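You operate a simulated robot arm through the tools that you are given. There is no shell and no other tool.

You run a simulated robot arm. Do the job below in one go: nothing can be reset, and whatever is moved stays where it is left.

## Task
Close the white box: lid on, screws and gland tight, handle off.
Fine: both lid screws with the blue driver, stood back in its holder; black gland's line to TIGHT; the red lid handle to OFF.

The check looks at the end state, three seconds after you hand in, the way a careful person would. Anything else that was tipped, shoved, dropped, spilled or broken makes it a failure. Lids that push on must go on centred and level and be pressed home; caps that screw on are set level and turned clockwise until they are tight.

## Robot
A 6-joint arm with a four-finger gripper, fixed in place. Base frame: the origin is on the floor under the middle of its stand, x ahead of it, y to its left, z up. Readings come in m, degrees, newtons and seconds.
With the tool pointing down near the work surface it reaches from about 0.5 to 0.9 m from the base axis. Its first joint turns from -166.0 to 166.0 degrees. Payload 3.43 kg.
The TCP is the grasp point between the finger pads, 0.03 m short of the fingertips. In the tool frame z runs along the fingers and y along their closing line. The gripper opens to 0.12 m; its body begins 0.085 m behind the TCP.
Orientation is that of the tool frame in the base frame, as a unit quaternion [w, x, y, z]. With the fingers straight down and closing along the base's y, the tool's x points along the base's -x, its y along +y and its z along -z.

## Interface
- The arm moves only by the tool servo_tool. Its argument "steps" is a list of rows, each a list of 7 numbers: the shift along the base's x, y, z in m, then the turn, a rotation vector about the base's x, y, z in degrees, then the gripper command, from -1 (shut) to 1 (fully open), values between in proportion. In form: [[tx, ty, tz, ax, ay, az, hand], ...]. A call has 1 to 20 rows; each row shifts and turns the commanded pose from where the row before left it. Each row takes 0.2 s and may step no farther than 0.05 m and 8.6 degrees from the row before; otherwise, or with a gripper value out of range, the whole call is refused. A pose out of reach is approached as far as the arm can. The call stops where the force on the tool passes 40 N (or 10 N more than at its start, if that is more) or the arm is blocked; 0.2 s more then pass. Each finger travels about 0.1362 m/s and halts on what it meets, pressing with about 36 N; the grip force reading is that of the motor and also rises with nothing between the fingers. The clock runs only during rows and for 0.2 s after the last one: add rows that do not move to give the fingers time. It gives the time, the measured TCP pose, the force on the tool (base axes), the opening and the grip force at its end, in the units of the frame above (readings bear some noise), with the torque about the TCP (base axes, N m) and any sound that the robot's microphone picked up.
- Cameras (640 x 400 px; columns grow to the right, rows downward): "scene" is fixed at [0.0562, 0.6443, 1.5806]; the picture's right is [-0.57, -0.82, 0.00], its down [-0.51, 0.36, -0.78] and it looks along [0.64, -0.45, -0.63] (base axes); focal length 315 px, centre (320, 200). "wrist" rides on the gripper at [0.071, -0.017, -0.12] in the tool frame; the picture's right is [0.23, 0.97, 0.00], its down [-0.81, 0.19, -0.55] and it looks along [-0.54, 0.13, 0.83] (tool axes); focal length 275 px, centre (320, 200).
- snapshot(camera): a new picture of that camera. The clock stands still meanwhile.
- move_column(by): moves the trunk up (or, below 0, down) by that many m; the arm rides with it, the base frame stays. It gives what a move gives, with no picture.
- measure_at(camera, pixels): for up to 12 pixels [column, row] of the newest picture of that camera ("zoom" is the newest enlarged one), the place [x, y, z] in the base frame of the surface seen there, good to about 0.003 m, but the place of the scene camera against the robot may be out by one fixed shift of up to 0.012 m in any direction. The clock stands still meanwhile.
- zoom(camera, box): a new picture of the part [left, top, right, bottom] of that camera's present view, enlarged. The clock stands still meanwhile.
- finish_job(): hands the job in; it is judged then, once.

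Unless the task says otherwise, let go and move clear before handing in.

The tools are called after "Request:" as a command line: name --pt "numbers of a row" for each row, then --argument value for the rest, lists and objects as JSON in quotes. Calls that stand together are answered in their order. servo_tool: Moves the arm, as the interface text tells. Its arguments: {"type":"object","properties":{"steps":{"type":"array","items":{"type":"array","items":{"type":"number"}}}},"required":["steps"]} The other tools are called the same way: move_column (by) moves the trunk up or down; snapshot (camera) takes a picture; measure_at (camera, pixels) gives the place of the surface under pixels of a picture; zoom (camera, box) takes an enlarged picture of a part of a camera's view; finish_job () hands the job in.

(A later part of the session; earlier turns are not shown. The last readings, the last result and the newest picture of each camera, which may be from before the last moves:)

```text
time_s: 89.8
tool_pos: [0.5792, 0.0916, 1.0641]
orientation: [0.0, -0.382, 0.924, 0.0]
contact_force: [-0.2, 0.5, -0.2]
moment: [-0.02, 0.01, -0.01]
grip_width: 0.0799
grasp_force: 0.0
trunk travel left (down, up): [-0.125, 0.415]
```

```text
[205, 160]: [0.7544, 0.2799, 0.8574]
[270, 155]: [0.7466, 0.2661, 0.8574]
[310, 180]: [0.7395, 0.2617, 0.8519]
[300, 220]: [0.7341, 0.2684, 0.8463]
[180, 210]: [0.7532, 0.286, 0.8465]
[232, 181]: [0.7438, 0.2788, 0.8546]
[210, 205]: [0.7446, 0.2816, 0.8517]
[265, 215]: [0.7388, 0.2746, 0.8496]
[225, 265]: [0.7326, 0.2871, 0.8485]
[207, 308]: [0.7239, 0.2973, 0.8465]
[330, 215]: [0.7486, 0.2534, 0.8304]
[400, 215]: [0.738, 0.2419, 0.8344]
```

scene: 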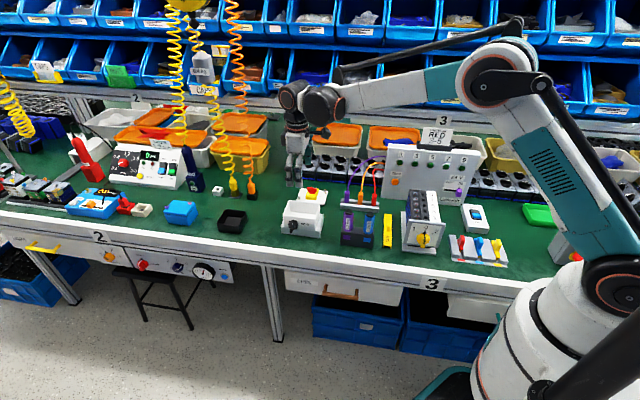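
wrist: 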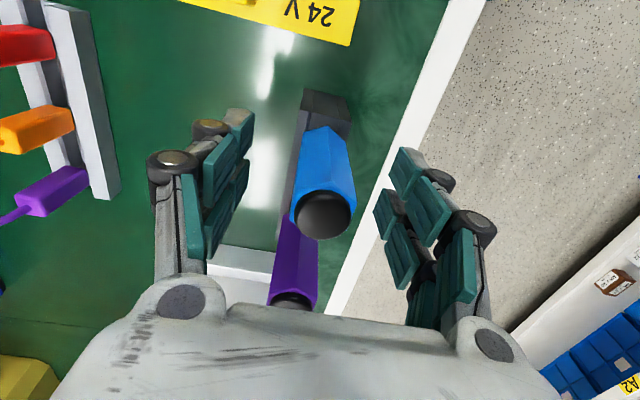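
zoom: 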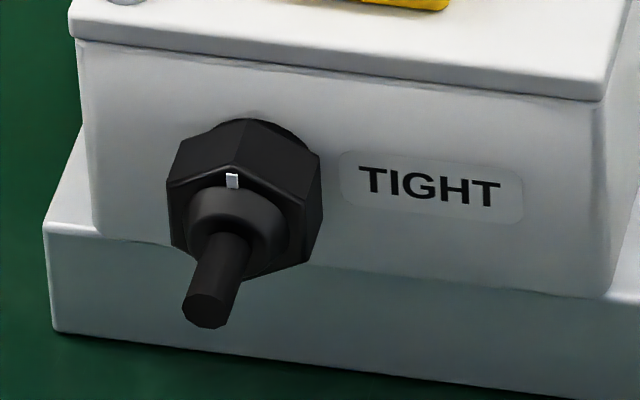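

The gland's axis runs along v at about z 0.847, with its stub ending ~53 mm ahead of the box face. I'll go to a free place in front of the bench and turn the tool 90° (camera side away from the bench) as a first step to a horizontal approach.

Request:
servo_tool --pt "0 0.03 0.01 0 0 0 0" --pt "0 0.035 0.01 0 0 0 0" --pt "0 0.04 0 0 0 0 0" --pt "0 0.04 0 0 0 0 0" --pt "0 0.04 0 0 0 0 0" --pt "0 0.04 0 0 0 0 0" --pt "0.005 0.04 0 0 0 0 0" --pt "0.01 0.04 0 0 0 0 0" --pt "0 0 0 0 0 0 0"

Request:
servo_tool --pt "0 0 0 0 0 8 0" --pt "0 0 0 0 0 8 0" --pt "0 0 0 0 0 8 0" --pt "0 0 0 0 0 8 0" --pt "0 0 0 0 0 8 0" --pt "0 0 0 0 0 8 0" --pt "0 0 0 0 0 8 0" --pt "0 0 0 0 0 8 0" --pt "0 0 0 0 0 8 0" --pt "0 0 0 0 0 8 0" --pt "0 0 0 0 0 8 0" --pt "0 0 0 0 0 2 0" --pt "0 0 0 0 0 0 0"

Request:
snapshot --camera "scene"

```text
time_s: 91.8
tool_pos: [0.5942, 0.3977, 1.0834]
orientation: [0.0, -0.383, 0.924, 0.0]
contact_force: [-0.5, -0.6, -0.6]
moment: [0.0, 0.04, 0.02]
grip_width: 0.06
grasp_force: 0.1
trunk travel left (down, up): [-0.125, 0.415]
```

```text
time_s: 94.6
tool_pos: [0.5918, 0.3957, 1.0821]
orientation: [0.001, 0.924, -0.382, 0.0]
contact_force: [0.3, -0.1, -0.1]
moment: [0.0, -0.01, 0.02]
grip_width: 0.0602
grasp_force: 0.0
trunk travel left (down, up): [-0.125, 0.415]
```

```text
taken
```

scene: 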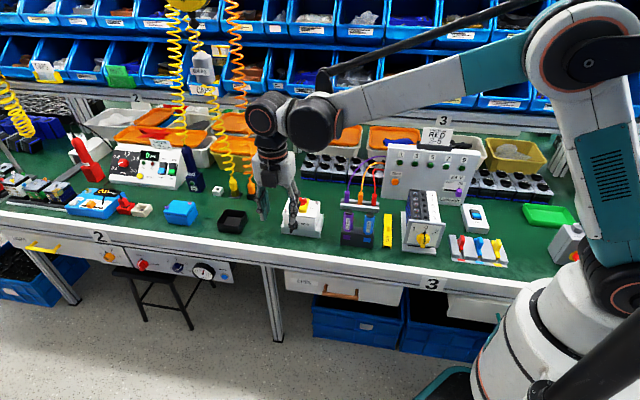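

The tool is at yaw 135° now. I'll begin tilting it towards the box about the u axis, half first.

Request:
servo_tool --pt "0 0 0 -5.657 -5.657 0 0" --pt "0 0 0 -5.657 -5.657 0 0" --pt "0 0 0 -5.657 -5.657 0 0" --pt "0 0 0 -5.657 -5.657 0 0" --pt "0 0 0 -5.657 -5.657 0 0" --pt "0 0 0 0 0 0 0"

Request:
snapshot --camera "scene"

Request:
snapshot --camera "wrist"

```text
time_s: 96.0
tool_pos: [0.5927, 0.3965, 1.083]
orientation: [0.132, 0.868, -0.36, 0.317]
contact_force: [-0.2, -0.6, -0.7]
moment: [0.03, -0.01, -0.04]
grip_width: 0.06
grasp_force: 0.0
trunk travel left (down, up): [-0.125, 0.415]
```

```text
taken
```

scene: 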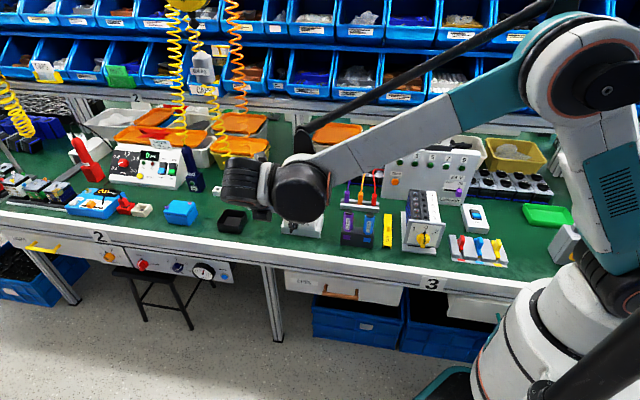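

```text
taken
```

wrist: 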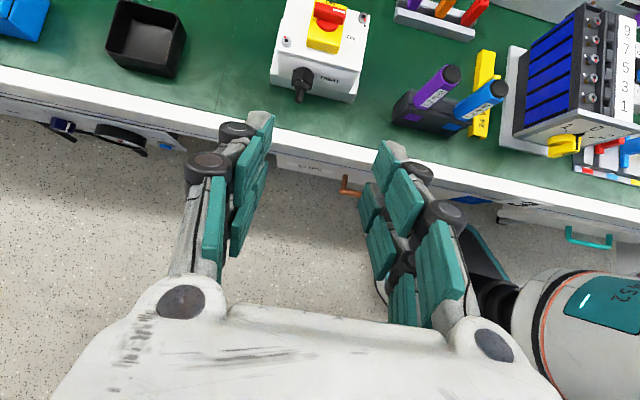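

The tilt works and the wrist camera sees the gland at (302,78). I'll continue the tilt to horizontal.

Request:
servo_tool --pt "0 0 0 -5.657 -5.657 0 0" --pt "0 0 0 -5.657 -5.657 0 0" --pt "0 0 0 -5.657 -5.657 0 0" --pt "0 0 0 0 0 0 0"

Request:
servo_tool --pt "0 0 0 -5.657 -5.657 0 0" --pt "0 0 0 -5.657 -5.657 0 0" --pt "0 0 0 -5.657 -5.657 0 0" --pt "0 0 0 -1.414 -1.414 0 0" --pt "0 0 0 0 0 0 0"

Request:
snapshot --camera "scene"

Request:
snapshot --camera "wrist"

```text
time_s: 97.0
tool_pos: [0.5924, 0.3966, 1.082]
orientation: [0.204, 0.782, -0.325, 0.49]
contact_force: [-0.6, -0.1, -0.8]
moment: [0.01, -0.03, -0.03]
grip_width: 0.0602
grasp_force: 0.1
trunk travel left (down, up): [-0.125, 0.415]
```

```text
time_s: 98.2
tool_pos: [0.5932, 0.396, 1.0841]
orientation: [0.27, 0.653, -0.27, 0.654]
contact_force: [0.2, 0.9, -0.1]
moment: [0.04, -0.02, -0.04]
grip_width: 0.06
grasp_force: 0.1
trunk travel left (down, up): [-0.125, 0.415]
```

```text
taken
```

scene: 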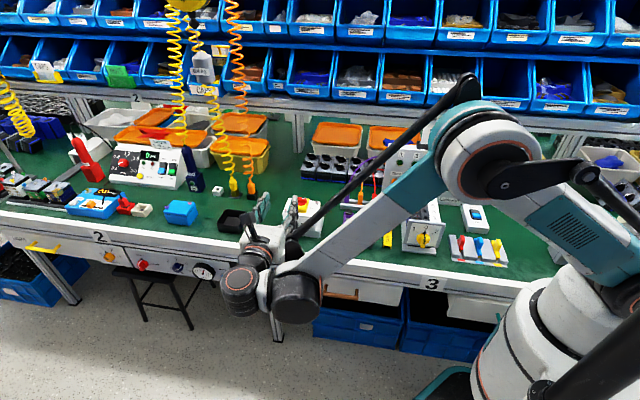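

```text
taken
```

wrist: 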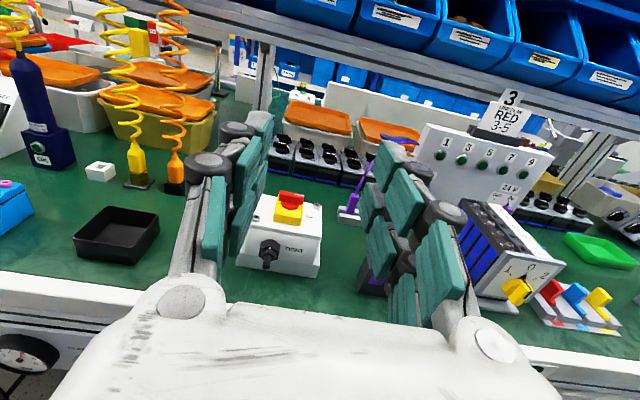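

The tool now points horizontally at the box with the camera on top. I'll move in line with the gland's axis and lower half the way.

Request:
servo_tool --pt "0.008 0.008 -0.03 0 0 0 0" --pt "0.0077 0.0077 -0.03 0 0 0 0" --pt "0 0 -0.03 0 0 0 0" --pt "0 0 -0.03 0 0 0 0" --pt "0 0 0 0 0 0 0"

Request:
snapshot --camera "scene"

Request:
snapshot --camera "wrist"

```text
time_s: 99.4
tool_pos: [0.6102, 0.413, 0.9643]
orientation: [0.271, 0.653, -0.27, 0.654]
contact_force: [-0.4, -0.4, 0.1]
moment: [0.01, -0.02, 0.01]
grip_width: 0.06
grasp_force: 0.0
trunk travel left (down, up): [-0.125, 0.415]
```

```text
taken
```

scene: 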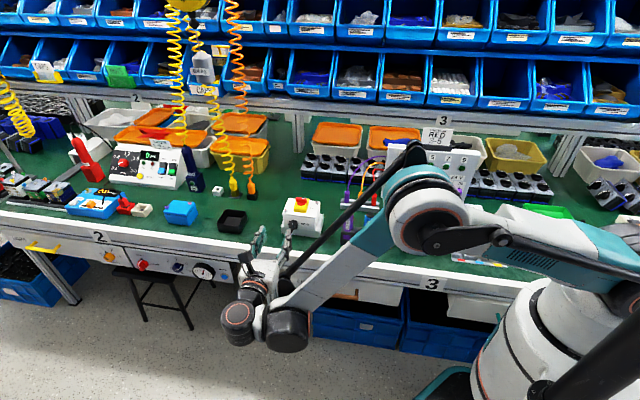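

```text
taken
```

wrist: 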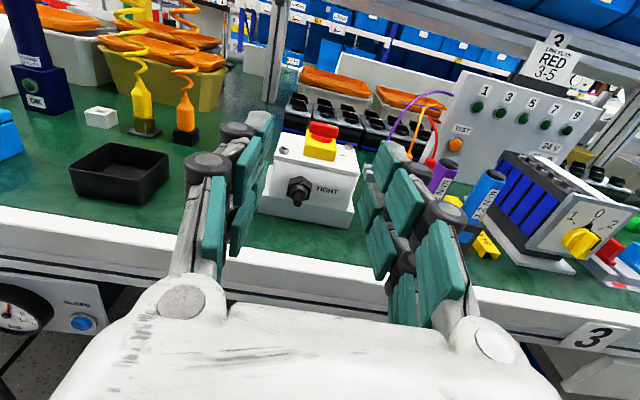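

The elbow is getting low over the bench. I'll measure its place before lowering further.

Request:
measure_at --camera "scene" --pixels '[[420, 215], [405, 250], [435, 245], [380, 235], [350, 260], [300, 300], [240, 330], [290, 345], [520, 255], [600, 260], [560, 300], [455, 248]]'

```text
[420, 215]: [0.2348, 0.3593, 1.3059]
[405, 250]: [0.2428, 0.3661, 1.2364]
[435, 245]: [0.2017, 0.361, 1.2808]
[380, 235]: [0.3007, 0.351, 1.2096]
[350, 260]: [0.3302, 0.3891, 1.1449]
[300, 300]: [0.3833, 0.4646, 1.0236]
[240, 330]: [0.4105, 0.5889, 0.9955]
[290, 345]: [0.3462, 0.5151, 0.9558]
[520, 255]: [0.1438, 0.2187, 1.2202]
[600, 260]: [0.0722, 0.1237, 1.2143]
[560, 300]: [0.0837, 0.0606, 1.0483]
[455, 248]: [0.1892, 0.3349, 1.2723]
```

The elbow is at (0.23, 0.36, 1.25), in front of and well above the bench, so there's no risk. I'll lower the rest to the gland's height.

Request:
servo_tool --pt "0 0 -0.03 0 0 0 0" --pt "0 0 -0.03 0 0 0 0" --pt "0 0 -0.03 0 0 0 0" --pt "0 0 -0.027 0 0 0 0" --pt "0 0 0 0 0 0 0" --pt "0 0 0 0 0 0 0"

Request:
snapshot --camera "scene"

Request:
snapshot --camera "wrist"

```text
time_s: 100.8
tool_pos: [0.6058, 0.4098, 0.8515]
orientation: [0.271, 0.654, -0.271, 0.653]
contact_force: [-0.5, -0.2, -0.1]
moment: [0.04, -0.02, -0.02]
grip_width: 0.0602
grasp_force: 0.0
out of reach, approached as far as the arm can: row 4
trunk travel left (down, up): [-0.125, 0.415]
```

```text
taken
```

scene: 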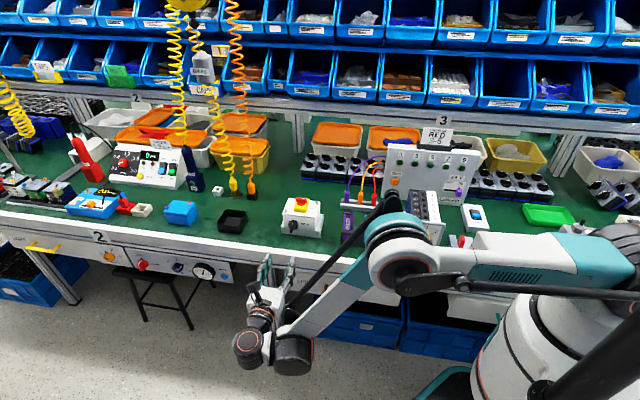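

```text
taken
```

wrist: 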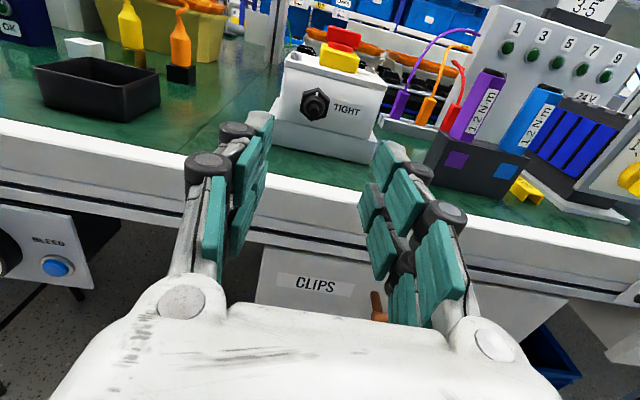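

The arm ran out of reach just at z 0.8515. I'll raise the tool by 0.1 m and lower the trunk by 0.1 m to gain range.

Request:
servo_tool --pt "0 0 0.035 0 0 0 0" --pt "0 0 0.035 0 0 0 0" --pt "0 0 0.035 0 0 0 0" --pt "0 0 0 0 0 0 0"

Request:
move_column --by -0.1

Request:
snapshot --camera "wrist"

Request:
snapshot --camera "scene"

```text
time_s: 101.8
tool_pos: [0.6062, 0.4086, 0.9588]
orientation: [0.271, 0.653, -0.271, 0.654]
contact_force: [-0.4, 1.0, -0.7]
moment: [0.02, -0.01, 0.02]
grip_width: 0.0598
grasp_force: 0.0
trunk travel left (down, up): [-0.125, 0.415]
```

```text
time_s: 103.1
tool_pos: [0.6067, 0.4093, 0.8582]
orientation: [0.27, 0.653, -0.27, 0.653]
contact_force: [0.1, 0.8, 0.8]
moment: [0.01, -0.01, -0.02]
grip_width: 0.06
grasp_force: 0.0
trunk travel left (down, up): [-0.025, 0.515]
```

```text
taken
```

wrist: 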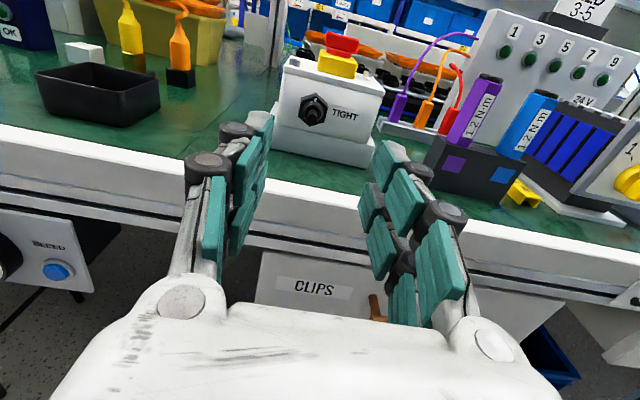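

```text
taken
```

scene: 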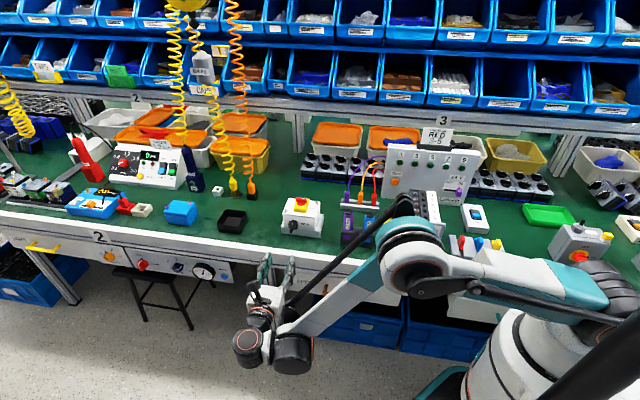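

Now there's range. I'll zoom in on the gland in the wrist view and measure its axis.

Request:
zoom --camera "wrist" --box '[270, 40, 400, 170]'

```text
3.08 times, centred on (335, 105) of wrist
```

zoom: 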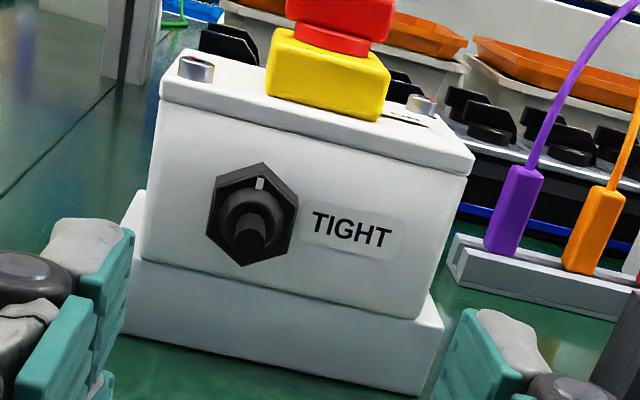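

Request:
measure_at --camera "zoom" --pixels '[[215, 205], [291, 218], [260, 172], [243, 260], [250, 237], [260, 184], [300, 230], [200, 215], [345, 230], [225, 245], [280, 200], [240, 200]]'

```text
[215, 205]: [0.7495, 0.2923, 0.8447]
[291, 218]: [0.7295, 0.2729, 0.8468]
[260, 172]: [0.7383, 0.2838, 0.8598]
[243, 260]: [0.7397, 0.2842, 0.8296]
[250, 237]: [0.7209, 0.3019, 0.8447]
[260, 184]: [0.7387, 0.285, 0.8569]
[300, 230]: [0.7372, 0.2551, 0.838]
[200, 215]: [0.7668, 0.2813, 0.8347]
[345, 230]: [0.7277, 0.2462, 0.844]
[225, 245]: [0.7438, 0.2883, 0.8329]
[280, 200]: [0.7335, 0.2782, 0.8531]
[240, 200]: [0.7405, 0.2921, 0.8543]
```

The gland's axis is at x+y≈1.0227, z≈0.845; the nut's front is 18 mm and the stub's end 45 mm ahead of the face. I'll move in line with the axis with the tips some 25 mm short of the stub, hand at 0.055.

Request:
servo_tool --pt "0.0033 0.0033 -0.0132 0 0 0 -0.083" --pt "0.024 -0.024 0 0 0 0 -0.083" --pt "0.024 -0.024 0 0 0 0 -0.083" --pt "0.0235 -0.0235 0 0 0 0 -0.083" --pt "0 0 0 0 0 0 -0.083" --pt "0 0 0 0 0 0 -0.083"

Request:
snapshot --camera "wrist"

Request:
zoom --camera "scene" --box '[240, 180, 340, 260]'

```text
time_s: 104.5
tool_pos: [0.6828, 0.3399, 0.8461]
orientation: [0.271, 0.653, -0.271, 0.653]
contact_force: [-0.3, 0.2, 0.1]
moment: [-0.01, -0.02, -0.02]
grip_width: 0.0552
grasp_force: 0.1
trunk travel left (down, up): [-0.025, 0.515]
```

```text
taken
```

wrist: 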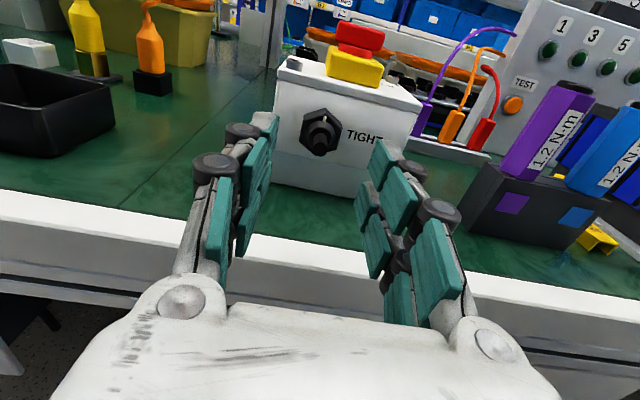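

```text
5.00 times, centred on (290, 220) of scene
```

zoom: 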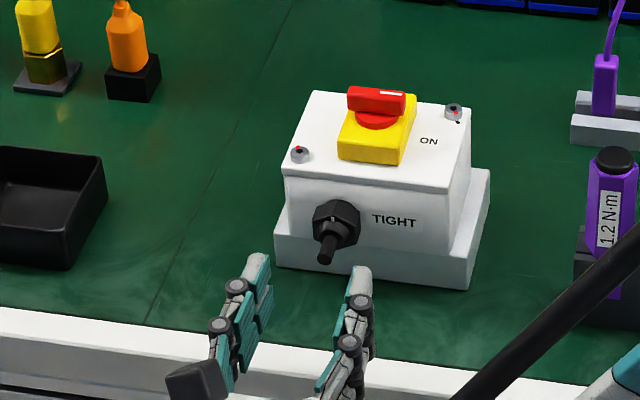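

The nut at (320,133) is right where the tool axis should meet it (320,134). I'll move in further, past the stub, and check.

Request:
servo_tool --pt "0.012 -0.012 0 0 0 0 -0.083" --pt "0.012 -0.012 0 0 0 0 -0.083" --pt "0 0 0 0 0 0 -0.083" --pt "0 0 0 0 0 0 -0.083"

Request:
zoom --camera "wrist" --box '[250, 80, 390, 220]'

Request:
zoom --camera "scene" --box '[270, 200, 330, 250]'

```text
time_s: 105.5
tool_pos: [0.7056, 0.3168, 0.8445]
orientation: [0.27, 0.653, -0.27, 0.654]
contact_force: [-0.4, 0.0, 0.4]
moment: [0.0, 0.0, 0.0]
grip_width: 0.055
grasp_force: 0.1
trunk travel left (down, up): [-0.025, 0.515]
```

```text
2.86 times, centred on (320, 150) of wrist
```

zoom: 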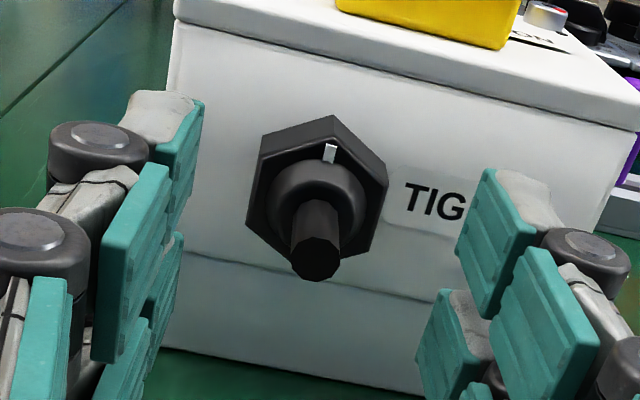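

```text
8.00 times, centred on (300, 225) of scene
```

zoom: 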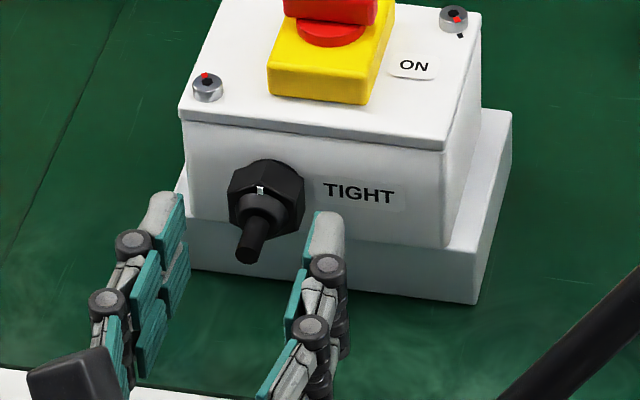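

Well aligned with the stub between the fingers. I'll move in the last 31 mm slowly so the tips reach just short of the box face.

Request:
servo_tool --pt "0.006 -0.006 0 0 0 0 -0.083" --pt "0.006 -0.006 0 0 0 0 -0.083" --pt "0.005 -0.005 0 0 0 0 -0.083" --pt "0.004 -0.004 0 0 0 0 -0.083" --pt "0 0 0 0 0 0 -0.083" --pt "0 0 0 0 0 0 -0.083"

Request:
zoom --camera "wrist" --box '[250, 80, 390, 220]'

Request:
zoom --camera "scene" --box '[270, 200, 330, 250]'

```text
time_s: 106.9
tool_pos: [0.7275, 0.2962, 0.8453]
orientation: [0.271, 0.653, -0.27, 0.653]
contact_force: [-0.1, -0.1, 0.0]
moment: [0.0, 0.02, -0.02]
grip_width: 0.055
grasp_force: 0.0
trunk travel left (down, up): [-0.025, 0.515]
```

```text
2.86 times, centred on (320, 150) of wrist
```

zoom: 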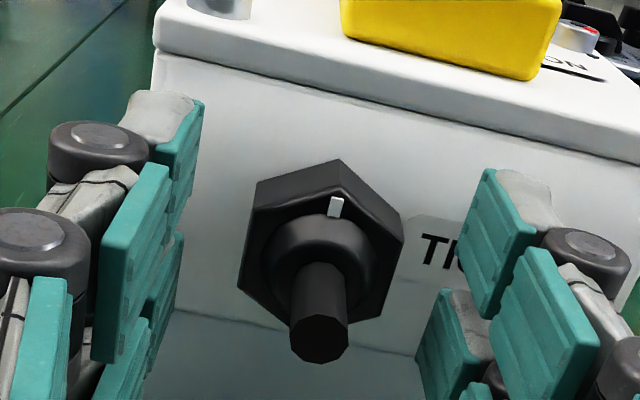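

```text
8.00 times, centred on (300, 225) of scene
```

zoom: 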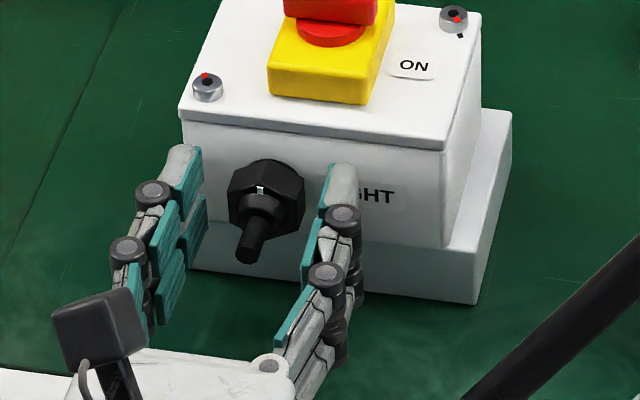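

The fingers surround the nut symmetrically, tips about 5 mm from the face. I'll close on the nut's flats.

Request:
servo_tool --pt "0 0 0 0 0 0 -0.3" --pt "0 0 0 0 0 0 -0.5" --pt "0 0 0 0 0 0 -0.8" --pt "0 0 0 0 0 0 -0.9" --pt "0 0 0 0 0 0 -0.9"

Request:
zoom --camera "wrist" --box '[250, 80, 390, 220]'

Request:
zoom --camera "scene" --box '[270, 200, 330, 250]'

```text
time_s: 108.1
tool_pos: [0.7267, 0.2954, 0.8448]
orientation: [0.271, 0.653, -0.271, 0.653]
contact_force: [1.2, 0.8, 0.7]
moment: [0.04, 0.02, 0.08]
grip_width: 0.0301
grasp_force: 45.1
trunk travel left (down, up): [-0.025, 0.515]
```

```text
2.86 times, centred on (320, 150) of wrist
```

zoom: 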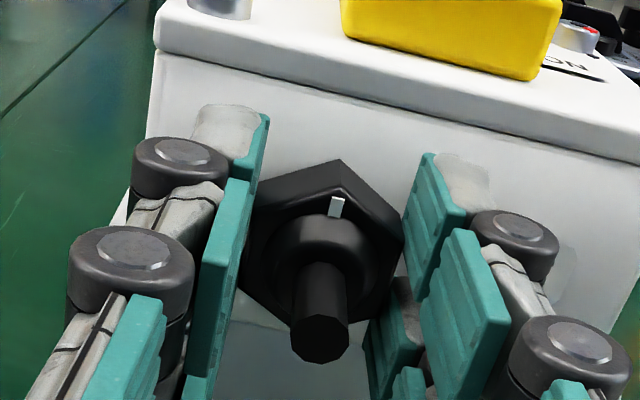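

```text
8.00 times, centred on (300, 225) of scene
```

zoom: 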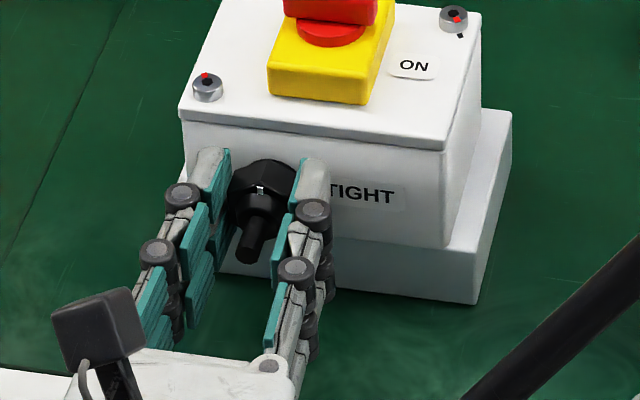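

The nut is held (0.030 m, 45 N). I'll turn clockwise seen from the front – a positive turn about (0.707, −0.707, 0) – starting with 24°.

Request:
servo_tool --pt "0 0 0 4.243 -4.243 0 -0.9" --pt "0 0 0 4.243 -4.243 0 -0.9" --pt "0 0 0 4.243 -4.243 0 -0.9" --pt "0 0 0 4.243 -4.243 0 -0.9" --pt "0 0 0 0 0 0 -0.9"

Request:
zoom --camera "wrist" --box '[250, 80, 390, 220]'

Request:
zoom --camera "scene" --box '[270, 200, 330, 250]'

```text
time_s: 109.3
tool_pos: [0.7277, 0.2955, 0.8433]
orientation: [0.128, 0.582, -0.401, 0.696]
contact_force: [-6.5, -2.5, -1.3]
moment: [0.34, 0.33, 0.0]
grip_width: 0.03
grasp_force: 44.6
trunk travel left (down, up): [-0.025, 0.515]
```

```text
2.86 times, centred on (320, 150) of wrist
```

zoom: 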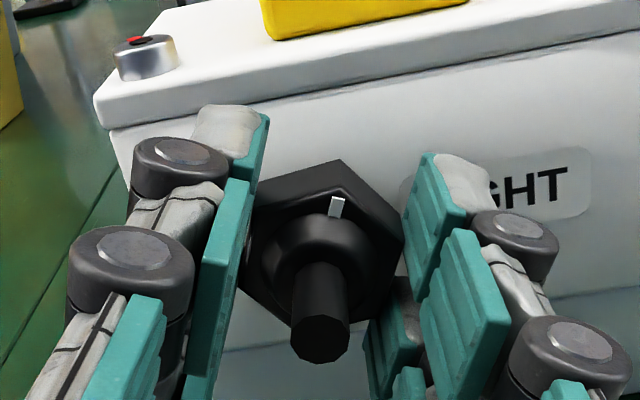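

```text
8.00 times, centred on (300, 225) of scene
```

zoom: 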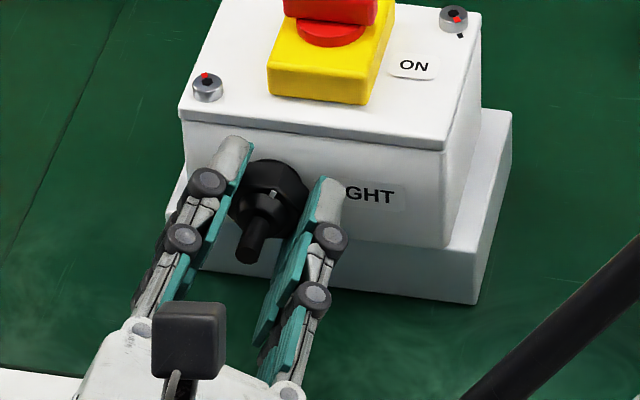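

The line turns with the hand (scene: now at (273,195)), with light forces. I'll continue another 42°.

Request:
servo_tool --pt "0 0 0 4.243 -4.243 0 -0.9" --pt "0 0 0 4.243 -4.243 0 -0.9" --pt "0 0 0 4.243 -4.243 0 -0.9" --pt "0 0 0 4.243 -4.243 0 -0.9" --pt "0 0 0 4.243 -4.243 0 -0.9" --pt "0 0 0 4.243 -4.243 0 -0.9" --pt "0 0 0 4.243 -4.243 0 -0.9" --pt "0 0 0 0 0 0 -0.9"

Request:
zoom --camera "wrist" --box '[250, 80, 390, 220]'

Request:
zoom --camera "scene" --box '[270, 200, 330, 250]'

```text
time_s: 111.1
tool_pos: [0.7267, 0.2959, 0.8438]
orientation: [-0.128, 0.4, -0.583, 0.695]
contact_force: [-11.7, -6.5, -8.4]
moment: [0.34, 0.34, 0.26]
grip_width: 0.03
grasp_force: 44.7
trunk travel left (down, up): [-0.025, 0.515]
```

```text
2.86 times, centred on (320, 150) of wrist
```

zoom: 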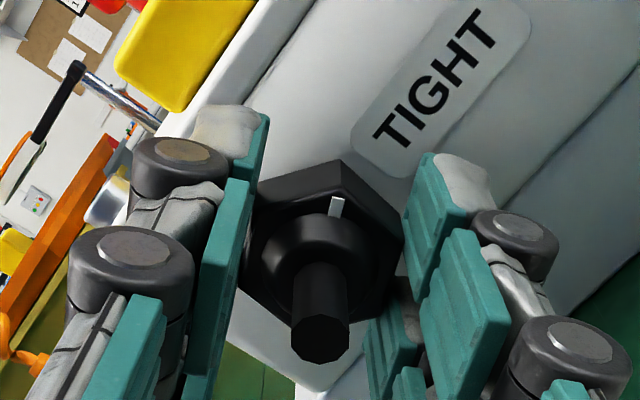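

```text
8.00 times, centred on (300, 225) of scene
```

zoom: 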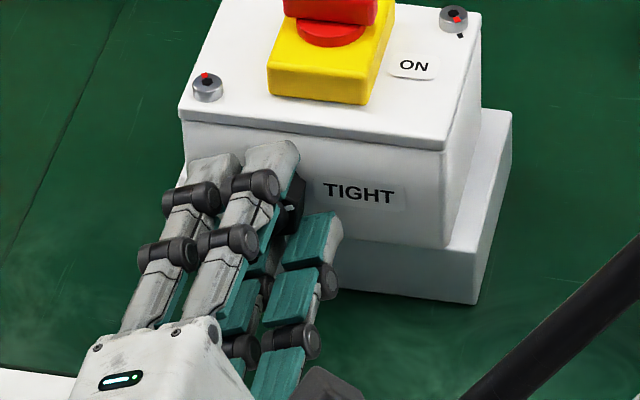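

66° turned; TIGHT is 3 o'clock from the nut, so about 24° remain. I'll turn 18° more and read the torque.

Request:
servo_tool --pt "0 0 0 4.243 -4.243 0 -0.9" --pt "0 0 0 4.243 -4.243 0 -0.9" --pt "0 0 0 4.243 -4.243 0 -0.9" --pt "0 0 0 0 0 0 -0.9"

Request:
zoom --camera "wrist" --box '[250, 80, 390, 220]'

Request:
zoom --camera "scene" --box '[270, 200, 330, 250]'

```text
time_s: 112.1
tool_pos: [0.7268, 0.2959, 0.8434]
orientation: [-0.236, 0.304, -0.639, 0.666]
contact_force: [-12.0, -6.5, -15.5]
moment: [0.2, 0.2, 0.22]
grip_width: 0.0299
grasp_force: 45.1
trunk travel left (down, up): [-0.025, 0.515]
```

```text
2.86 times, centred on (320, 150) of wrist
```

zoom: 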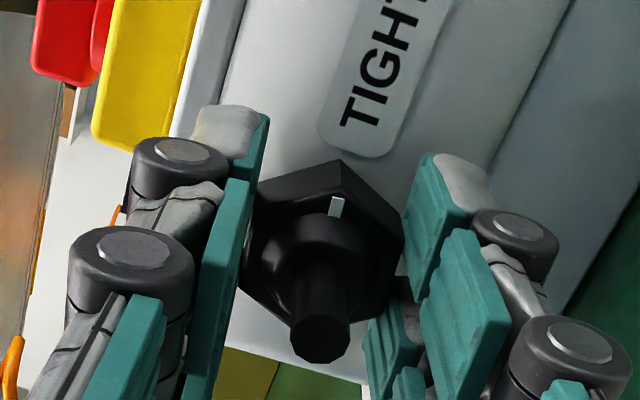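

```text
8.00 times, centred on (300, 225) of scene
```

zoom: 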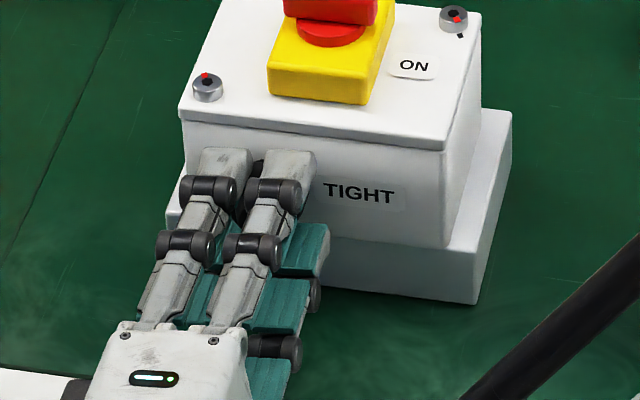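

84° turned, with some side load building up. I'll ease the side load slightly and turn the last 6°.

Request:
servo_tool --pt "-0.0003 -0.0002 -0.0004 0 0 0 -0.9" --pt "0 0 0 2.1213 -2.1213 0 -0.9" --pt "0 0 0 2.1213 -2.1213 0 -0.9" --pt "0 0 0 0 0 0 -0.9"

Request:
snapshot --camera "wrist"

```text
time_s: 113.1
tool_pos: [0.7266, 0.2949, 0.8445]
orientation: [0.27, -0.27, 0.654, -0.653]
contact_force: [-5.5, 0.7, -7.6]
moment: [0.13, 0.12, -0.93]
grip_width: 0.0302
grasp_force: 44.6
trunk travel left (down, up): [-0.025, 0.515]
```

```text
taken
```

wrist: 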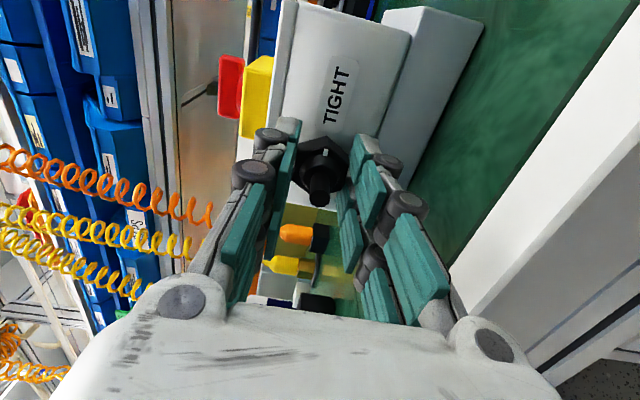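

Now at 90°, the white line (327,152) points along TIGHT (335,95) in the wrist view. I'll zoom to verify.

Request:
zoom --camera "wrist" --box '[280, 60, 370, 210]'

Request:
zoom --camera "scene" --box '[280, 205, 320, 240]'

```text
2.67 times, centred on (325, 135) of wrist
```

zoom: 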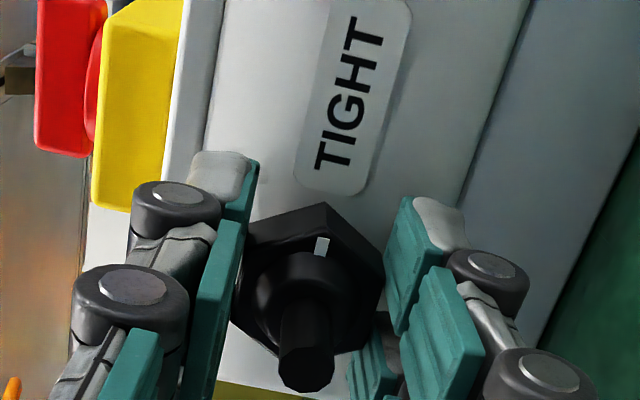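

```text
11.43 times, centred on (300, 222) of scene
```

zoom: 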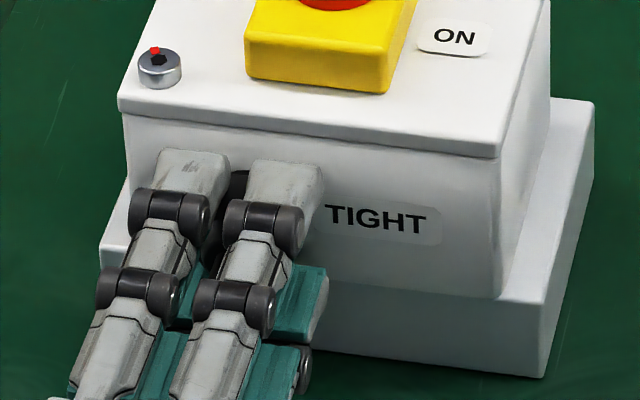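

The line is parallel to the TIGHT lettering's direction. I'll open the hand and back straight off along the gland's axis.

Request:
servo_tool --pt "0 0 0 0 0 0 -0.4" --pt "0 0 0 0 0 0 -0.2" --pt "0 0 0 0 0 0 -0.083" --pt "0 0 0 0 0 0 -0.083"

Request:
zoom --camera "wrist" --box '[260, 60, 390, 210]'

```text
time_s: 114.1
tool_pos: [0.726, 0.2951, 0.845]
orientation: [-0.27, 0.271, -0.653, 0.654]
contact_force: [0.3, 0.1, -0.4]
moment: [0.01, 0.02, -0.02]
grip_width: 0.0554
grasp_force: 0.0
trunk travel left (down, up): [-0.025, 0.515]
```

```text
2.67 times, centred on (325, 135) of wrist
```

zoom: 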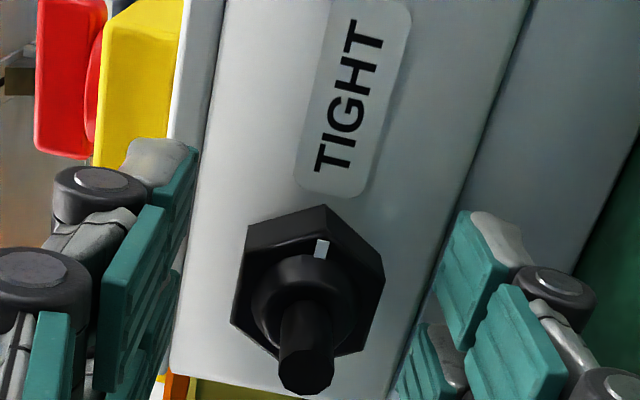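

The nut stays with its line towards TIGHT. I'll back off along +v.

Request:
servo_tool --pt "-0.01 0.01 0 0 0 0 -0.083" --pt "-0.015 0.015 0 0 0 0 -0.083" --pt "-0.02 0.02 0 0 0 0 -0.083" --pt "-0.025 0.025 0 0 0 0 -0.083" --pt "-0.025 0.025 0 0 0 0 -0.083" --pt "-0.025 0.025 0 0 0 0 -0.083" --pt "0 0 0 0 0 0 -0.083"

Request:
zoom --camera "scene" --box '[270, 190, 340, 245]'

Request:
snapshot --camera "scene"

```text
time_s: 115.7
tool_pos: [0.6062, 0.4172, 0.8435]
orientation: [-0.271, 0.271, -0.653, 0.654]
contact_force: [-0.4, 0.1, 0.1]
moment: [0.02, 0.0, 0.0]
grip_width: 0.0551
grasp_force: 0.0
trunk travel left (down, up): [-0.025, 0.515]
```

```text
7.27 times, centred on (305, 218) of scene
```

zoom: 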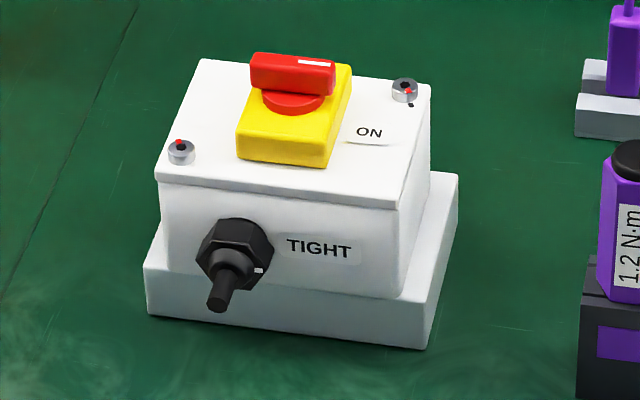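

```text
taken
```

scene: 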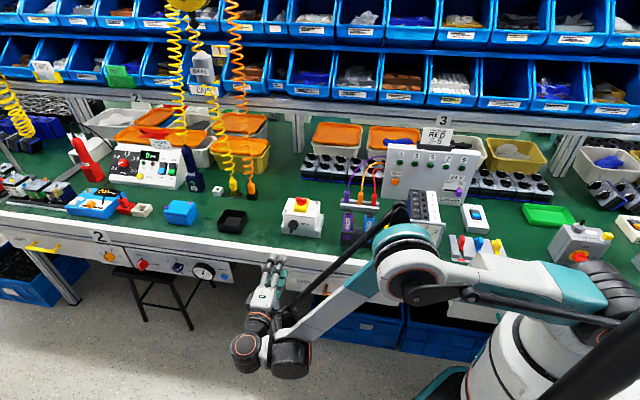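

The line now points to the right towards TIGHT. I'll check it precisely from the front with the wrist camera.

Request:
snapshot --camera "wrist"

Request:
zoom --camera "wrist" --box '[290, 50, 350, 150]'

```text
taken
```

wrist: 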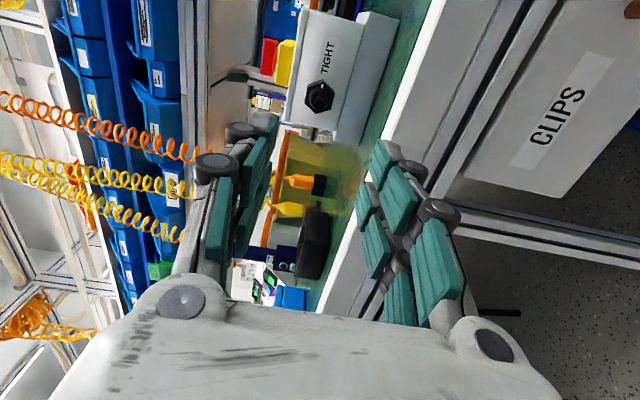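

```text
4.00 times, centred on (320, 100) of wrist
```

zoom: 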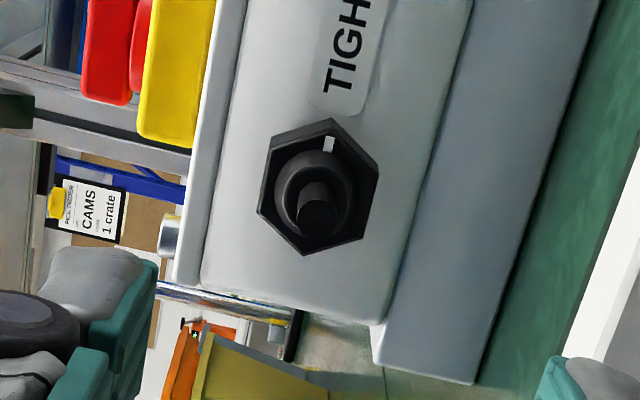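

The line points straight at TIGHT. Next is the handle: I'll bring the trunk back up 0.1 m, rise and tilt the tool back to pointing down.

Request:
move_column --by 0.1

Request:
servo_tool --pt "0 0 0.04 0 0 0 -0.083" --pt "0 0 0.04 0 0 0 -0.083" --pt "0 0 0.04 0 0 0 -0.083" --pt "0 0 0.02 0 0 0 -0.083" --pt "0 0 0 5.657 5.657 0 -0.083" --pt "0 0 0 5.657 5.657 0 -0.083" --pt "0 0 0 5.657 5.657 0 -0.083" --pt "0 0 0 5.657 5.657 0 -0.083" --pt "0 0 0 5.657 5.657 0 -0.083" --pt "0 0 0 0 0 0 -0.083"

Request:
snapshot --camera "scene"

```text
time_s: 117.1
tool_pos: [0.6065, 0.4162, 0.9436]
orientation: [-0.269, 0.271, -0.653, 0.654]
contact_force: [0.4, -0.8, -0.3]
moment: [0.02, -0.03, -0.02]
grip_width: 0.055
grasp_force: 0.0
trunk travel left (down, up): [-0.125, 0.415]
```

```text
time_s: 119.3
tool_pos: [0.6069, 0.416, 1.0831]
orientation: [0.161, -0.346, 0.838, -0.39]
contact_force: [-0.6, -0.3, -1.0]
moment: [0.01, 0.0, 0.03]
grip_width: 0.0553
grasp_force: 0.0
trunk travel left (down, up): [-0.125, 0.415]
```

```text
taken
```

scene: 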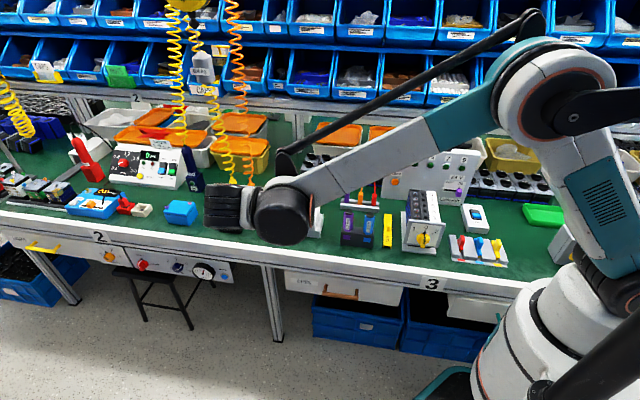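

Request:
servo_tool --pt "0 0 0 5.657 5.657 0 -0.083" --pt "0 0 0 5.657 5.657 0 -0.083" --pt "0 0 0 5.657 5.657 0 -0.083" --pt "0 0 0 5.657 5.657 0 -0.083" --pt "0 0 0 5.657 5.657 0 -0.083" --pt "0 0 0 5.657 5.657 0 -0.083" --pt "0 0 0 1.414 1.414 0 -0.083" --pt "0 0 0 0 0 0 -0.083"

Request:
servo_tool --pt "0.025 -0.03 0 0 0 0 -0.083" --pt "0.035 -0.035 0 0 0 0 -0.083" --pt "0.035 -0.04 0 0 0 0 -0.083" --pt "0.035 -0.04 0 0 0 0 -0.083" --pt "0.034 -0.045 -0.02 0 0 0 -0.083" --pt "0 0 -0.03 0 0 0 -0.083" --pt "0 0 0 0 0 0 -0.083"

Request:
snapshot --camera "wrist"

```text
time_s: 121.1
tool_pos: [0.6068, 0.4154, 1.0831]
orientation: [0.0, -0.383, 0.924, 0.0]
contact_force: [0.6, 0.1, 0.5]
moment: [0.01, -0.03, 0.0]
grip_width: 0.0553
grasp_force: 0.0
trunk travel left (down, up): [-0.125, 0.415]
```

```text
refused: row 3 steps farther than a row can; nothing moved
```

```text
taken
```

wrist: 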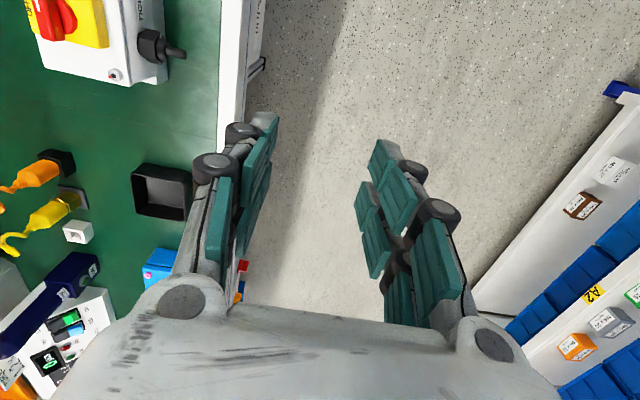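

The tool points down again at yaw 45°. I'll now move over the handle in smaller rows.

Request:
servo_tool --pt "0.0275 -0.0317 0 0 0 0 -0.083" --pt "0.0275 -0.0317 0 0 0 0 -0.083" --pt "0.0275 -0.0317 0 0 0 0 -0.083" --pt "0.0275 -0.0317 0 0 0 0 -0.083" --pt "0.0275 -0.0317 0 0 0 0 -0.083" --pt "0.0272 -0.0314 0 0 0 0 -0.083" --pt "0 0 -0.03 0 0 0 -0.083" --pt "0 0 -0.03 0 0 0 -0.083" --pt "0 0 0 0 0 0 -0.083"

Request:
snapshot --camera "wrist"

Request:
zoom --camera "wrist" --box '[260, 40, 390, 190]'

```text
time_s: 123.1
tool_pos: [0.7723, 0.2257, 1.0231]
orientation: [-0.001, -0.384, 0.923, 0.001]
contact_force: [0.5, -0.5, -0.3]
moment: [-0.03, 0.02, 0.01]
grip_width: 0.0552
grasp_force: 0.0
trunk travel left (down, up): [-0.125, 0.415]
```

```text
taken
```

wrist: 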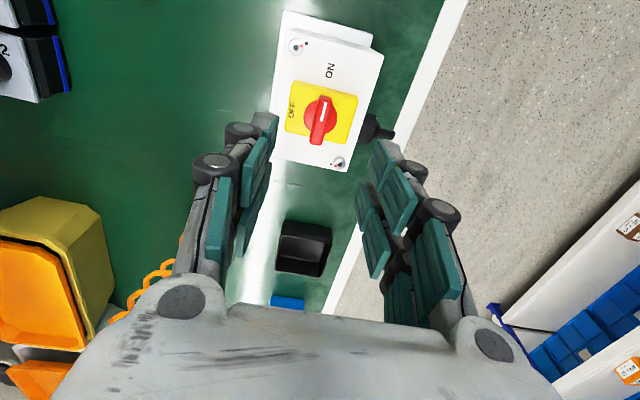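

```text
2.67 times, centred on (325, 115) of wrist
```

zoom: 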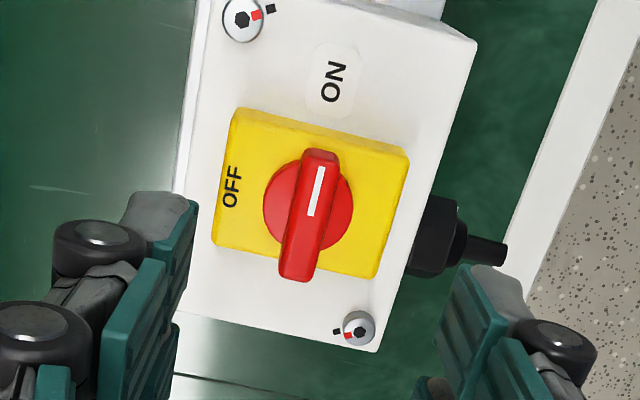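

Both screws' red marks point at their squares here. I'll measure the handle's bar and disc for its centre.

Request:
measure_at --camera "zoom" --pixels '[[320, 160], [300, 262], [310, 200], [305, 230], [275, 200], [345, 215], [245, 115], [405, 160], [375, 272], [218, 240], [288, 258], [325, 175]]'

```text
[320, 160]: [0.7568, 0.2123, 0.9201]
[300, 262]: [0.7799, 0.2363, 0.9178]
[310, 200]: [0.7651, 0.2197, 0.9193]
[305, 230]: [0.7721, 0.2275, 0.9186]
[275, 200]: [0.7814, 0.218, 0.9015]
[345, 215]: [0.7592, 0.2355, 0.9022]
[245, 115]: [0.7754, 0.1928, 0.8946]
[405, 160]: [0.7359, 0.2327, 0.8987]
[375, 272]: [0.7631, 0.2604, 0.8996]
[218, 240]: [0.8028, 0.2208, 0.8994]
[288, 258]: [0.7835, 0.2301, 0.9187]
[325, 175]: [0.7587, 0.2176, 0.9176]
```

The handle's pivot is near (0.770, 0.226), bar top z≈0.919, base top ≈0.900. I'll align and lower with the bar between the fingers.

Request:
servo_tool --pt "-0.0018 -0.0002 -0.02 0 0 0 -0.083" --pt "0 0 -0.02 0 0 0 -0.083" --pt "0 0 -0.015 0 0 0 -0.083" --pt "0 0 0 0 0 0 -0.083" --pt "0 0 0 0 0 0 -0.083"

Request:
zoom --camera "wrist" --box '[260, 60, 390, 210]'

```text
time_s: 124.3
tool_pos: [0.7701, 0.2257, 0.969]
orientation: [-0.001, -0.383, 0.924, 0.0]
contact_force: [-0.9, -0.3, 0.4]
moment: [-0.02, -0.01, -0.01]
grip_width: 0.0549
grasp_force: 0.0
trunk travel left (down, up): [-0.125, 0.415]
```

```text
2.67 times, centred on (325, 135) of wrist
```

zoom: 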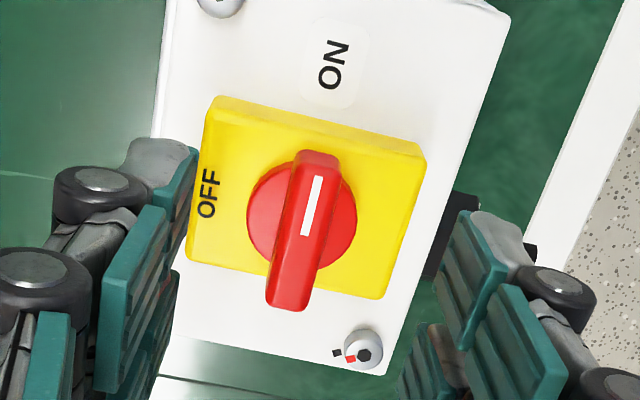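

The bar's centre is about 1.6 mm to −v and 1.3 mm to +u of the axis. I'll shift (+0.0003, −0.0019) and lower to grip height.

Request:
servo_tool --pt "0.0003 -0.0019 0 0 0 0 -0.083" --pt "0 0 -0.012 0 0 0 -0.083" --pt "0 0 -0.012 0 0 0 -0.083" --pt "0 0 -0.008 0 0 0 -0.083" --pt "0 0 0 0 0 0 -0.083"

Request:
zoom --camera "wrist" --box '[260, 80, 390, 230]'

Request:
zoom --camera "scene" --box '[280, 180, 330, 220]'

```text
time_s: 125.5
tool_pos: [0.7698, 0.2243, 0.9367]
orientation: [0.0, -0.383, 0.924, -0.001]
contact_force: [0.3, -0.1, -0.1]
moment: [0.01, 0.02, 0.02]
grip_width: 0.0551
grasp_force: 0.0
trunk travel left (down, up): [-0.125, 0.415]
```

```text
2.67 times, centred on (325, 155) of wrist
```

zoom: 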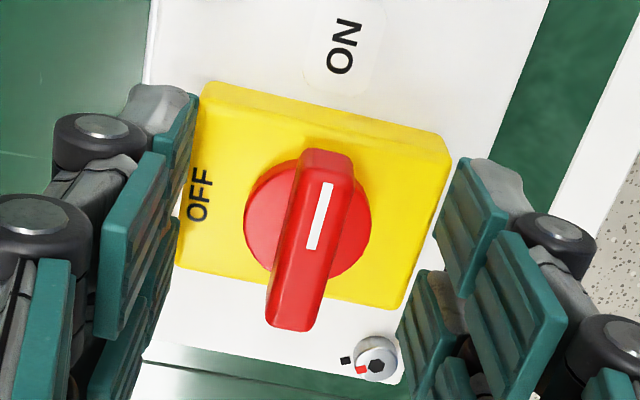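

```text
10.00 times, centred on (305, 200) of scene
```

zoom: 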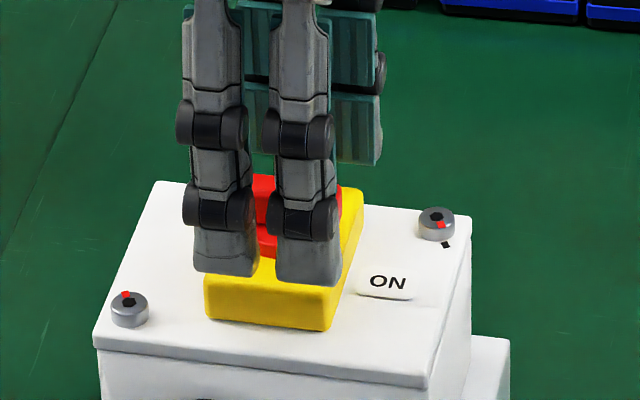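

The bar is centred between the fingers at a good height. I'll close on it.

Request:
servo_tool --pt "0 0 0 0 0 0 -0.4" --pt "0 0 0 0 0 0 -0.7" --pt "0 0 0 0 0 0 -0.95" --pt "0 0 0 0 0 0 -0.95" --pt "0 0 0 0 0 0 -0.95"

Request:
zoom --camera "wrist" --box '[260, 80, 390, 230]'

```text
time_s: 126.7
tool_pos: [0.7699, 0.2245, 0.9369]
orientation: [-0.001, -0.383, 0.924, 0.001]
contact_force: [-7.1, 1.9, -4.5]
moment: [0.06, 0.24, 0.03]
grip_width: 0.0112
grasp_force: 36.0
trunk travel left (down, up): [-0.125, 0.415]
```

```text
2.67 times, centred on (325, 155) of wrist
```

zoom: 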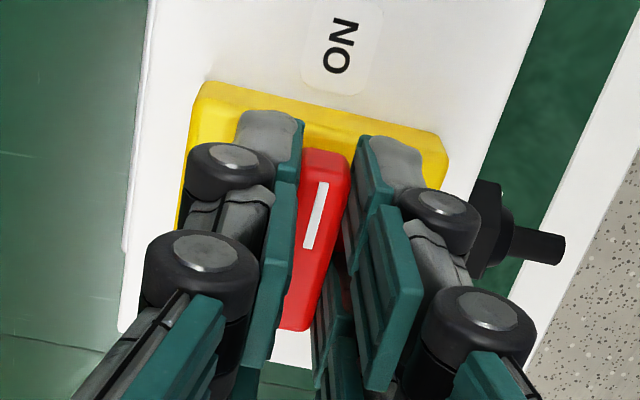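

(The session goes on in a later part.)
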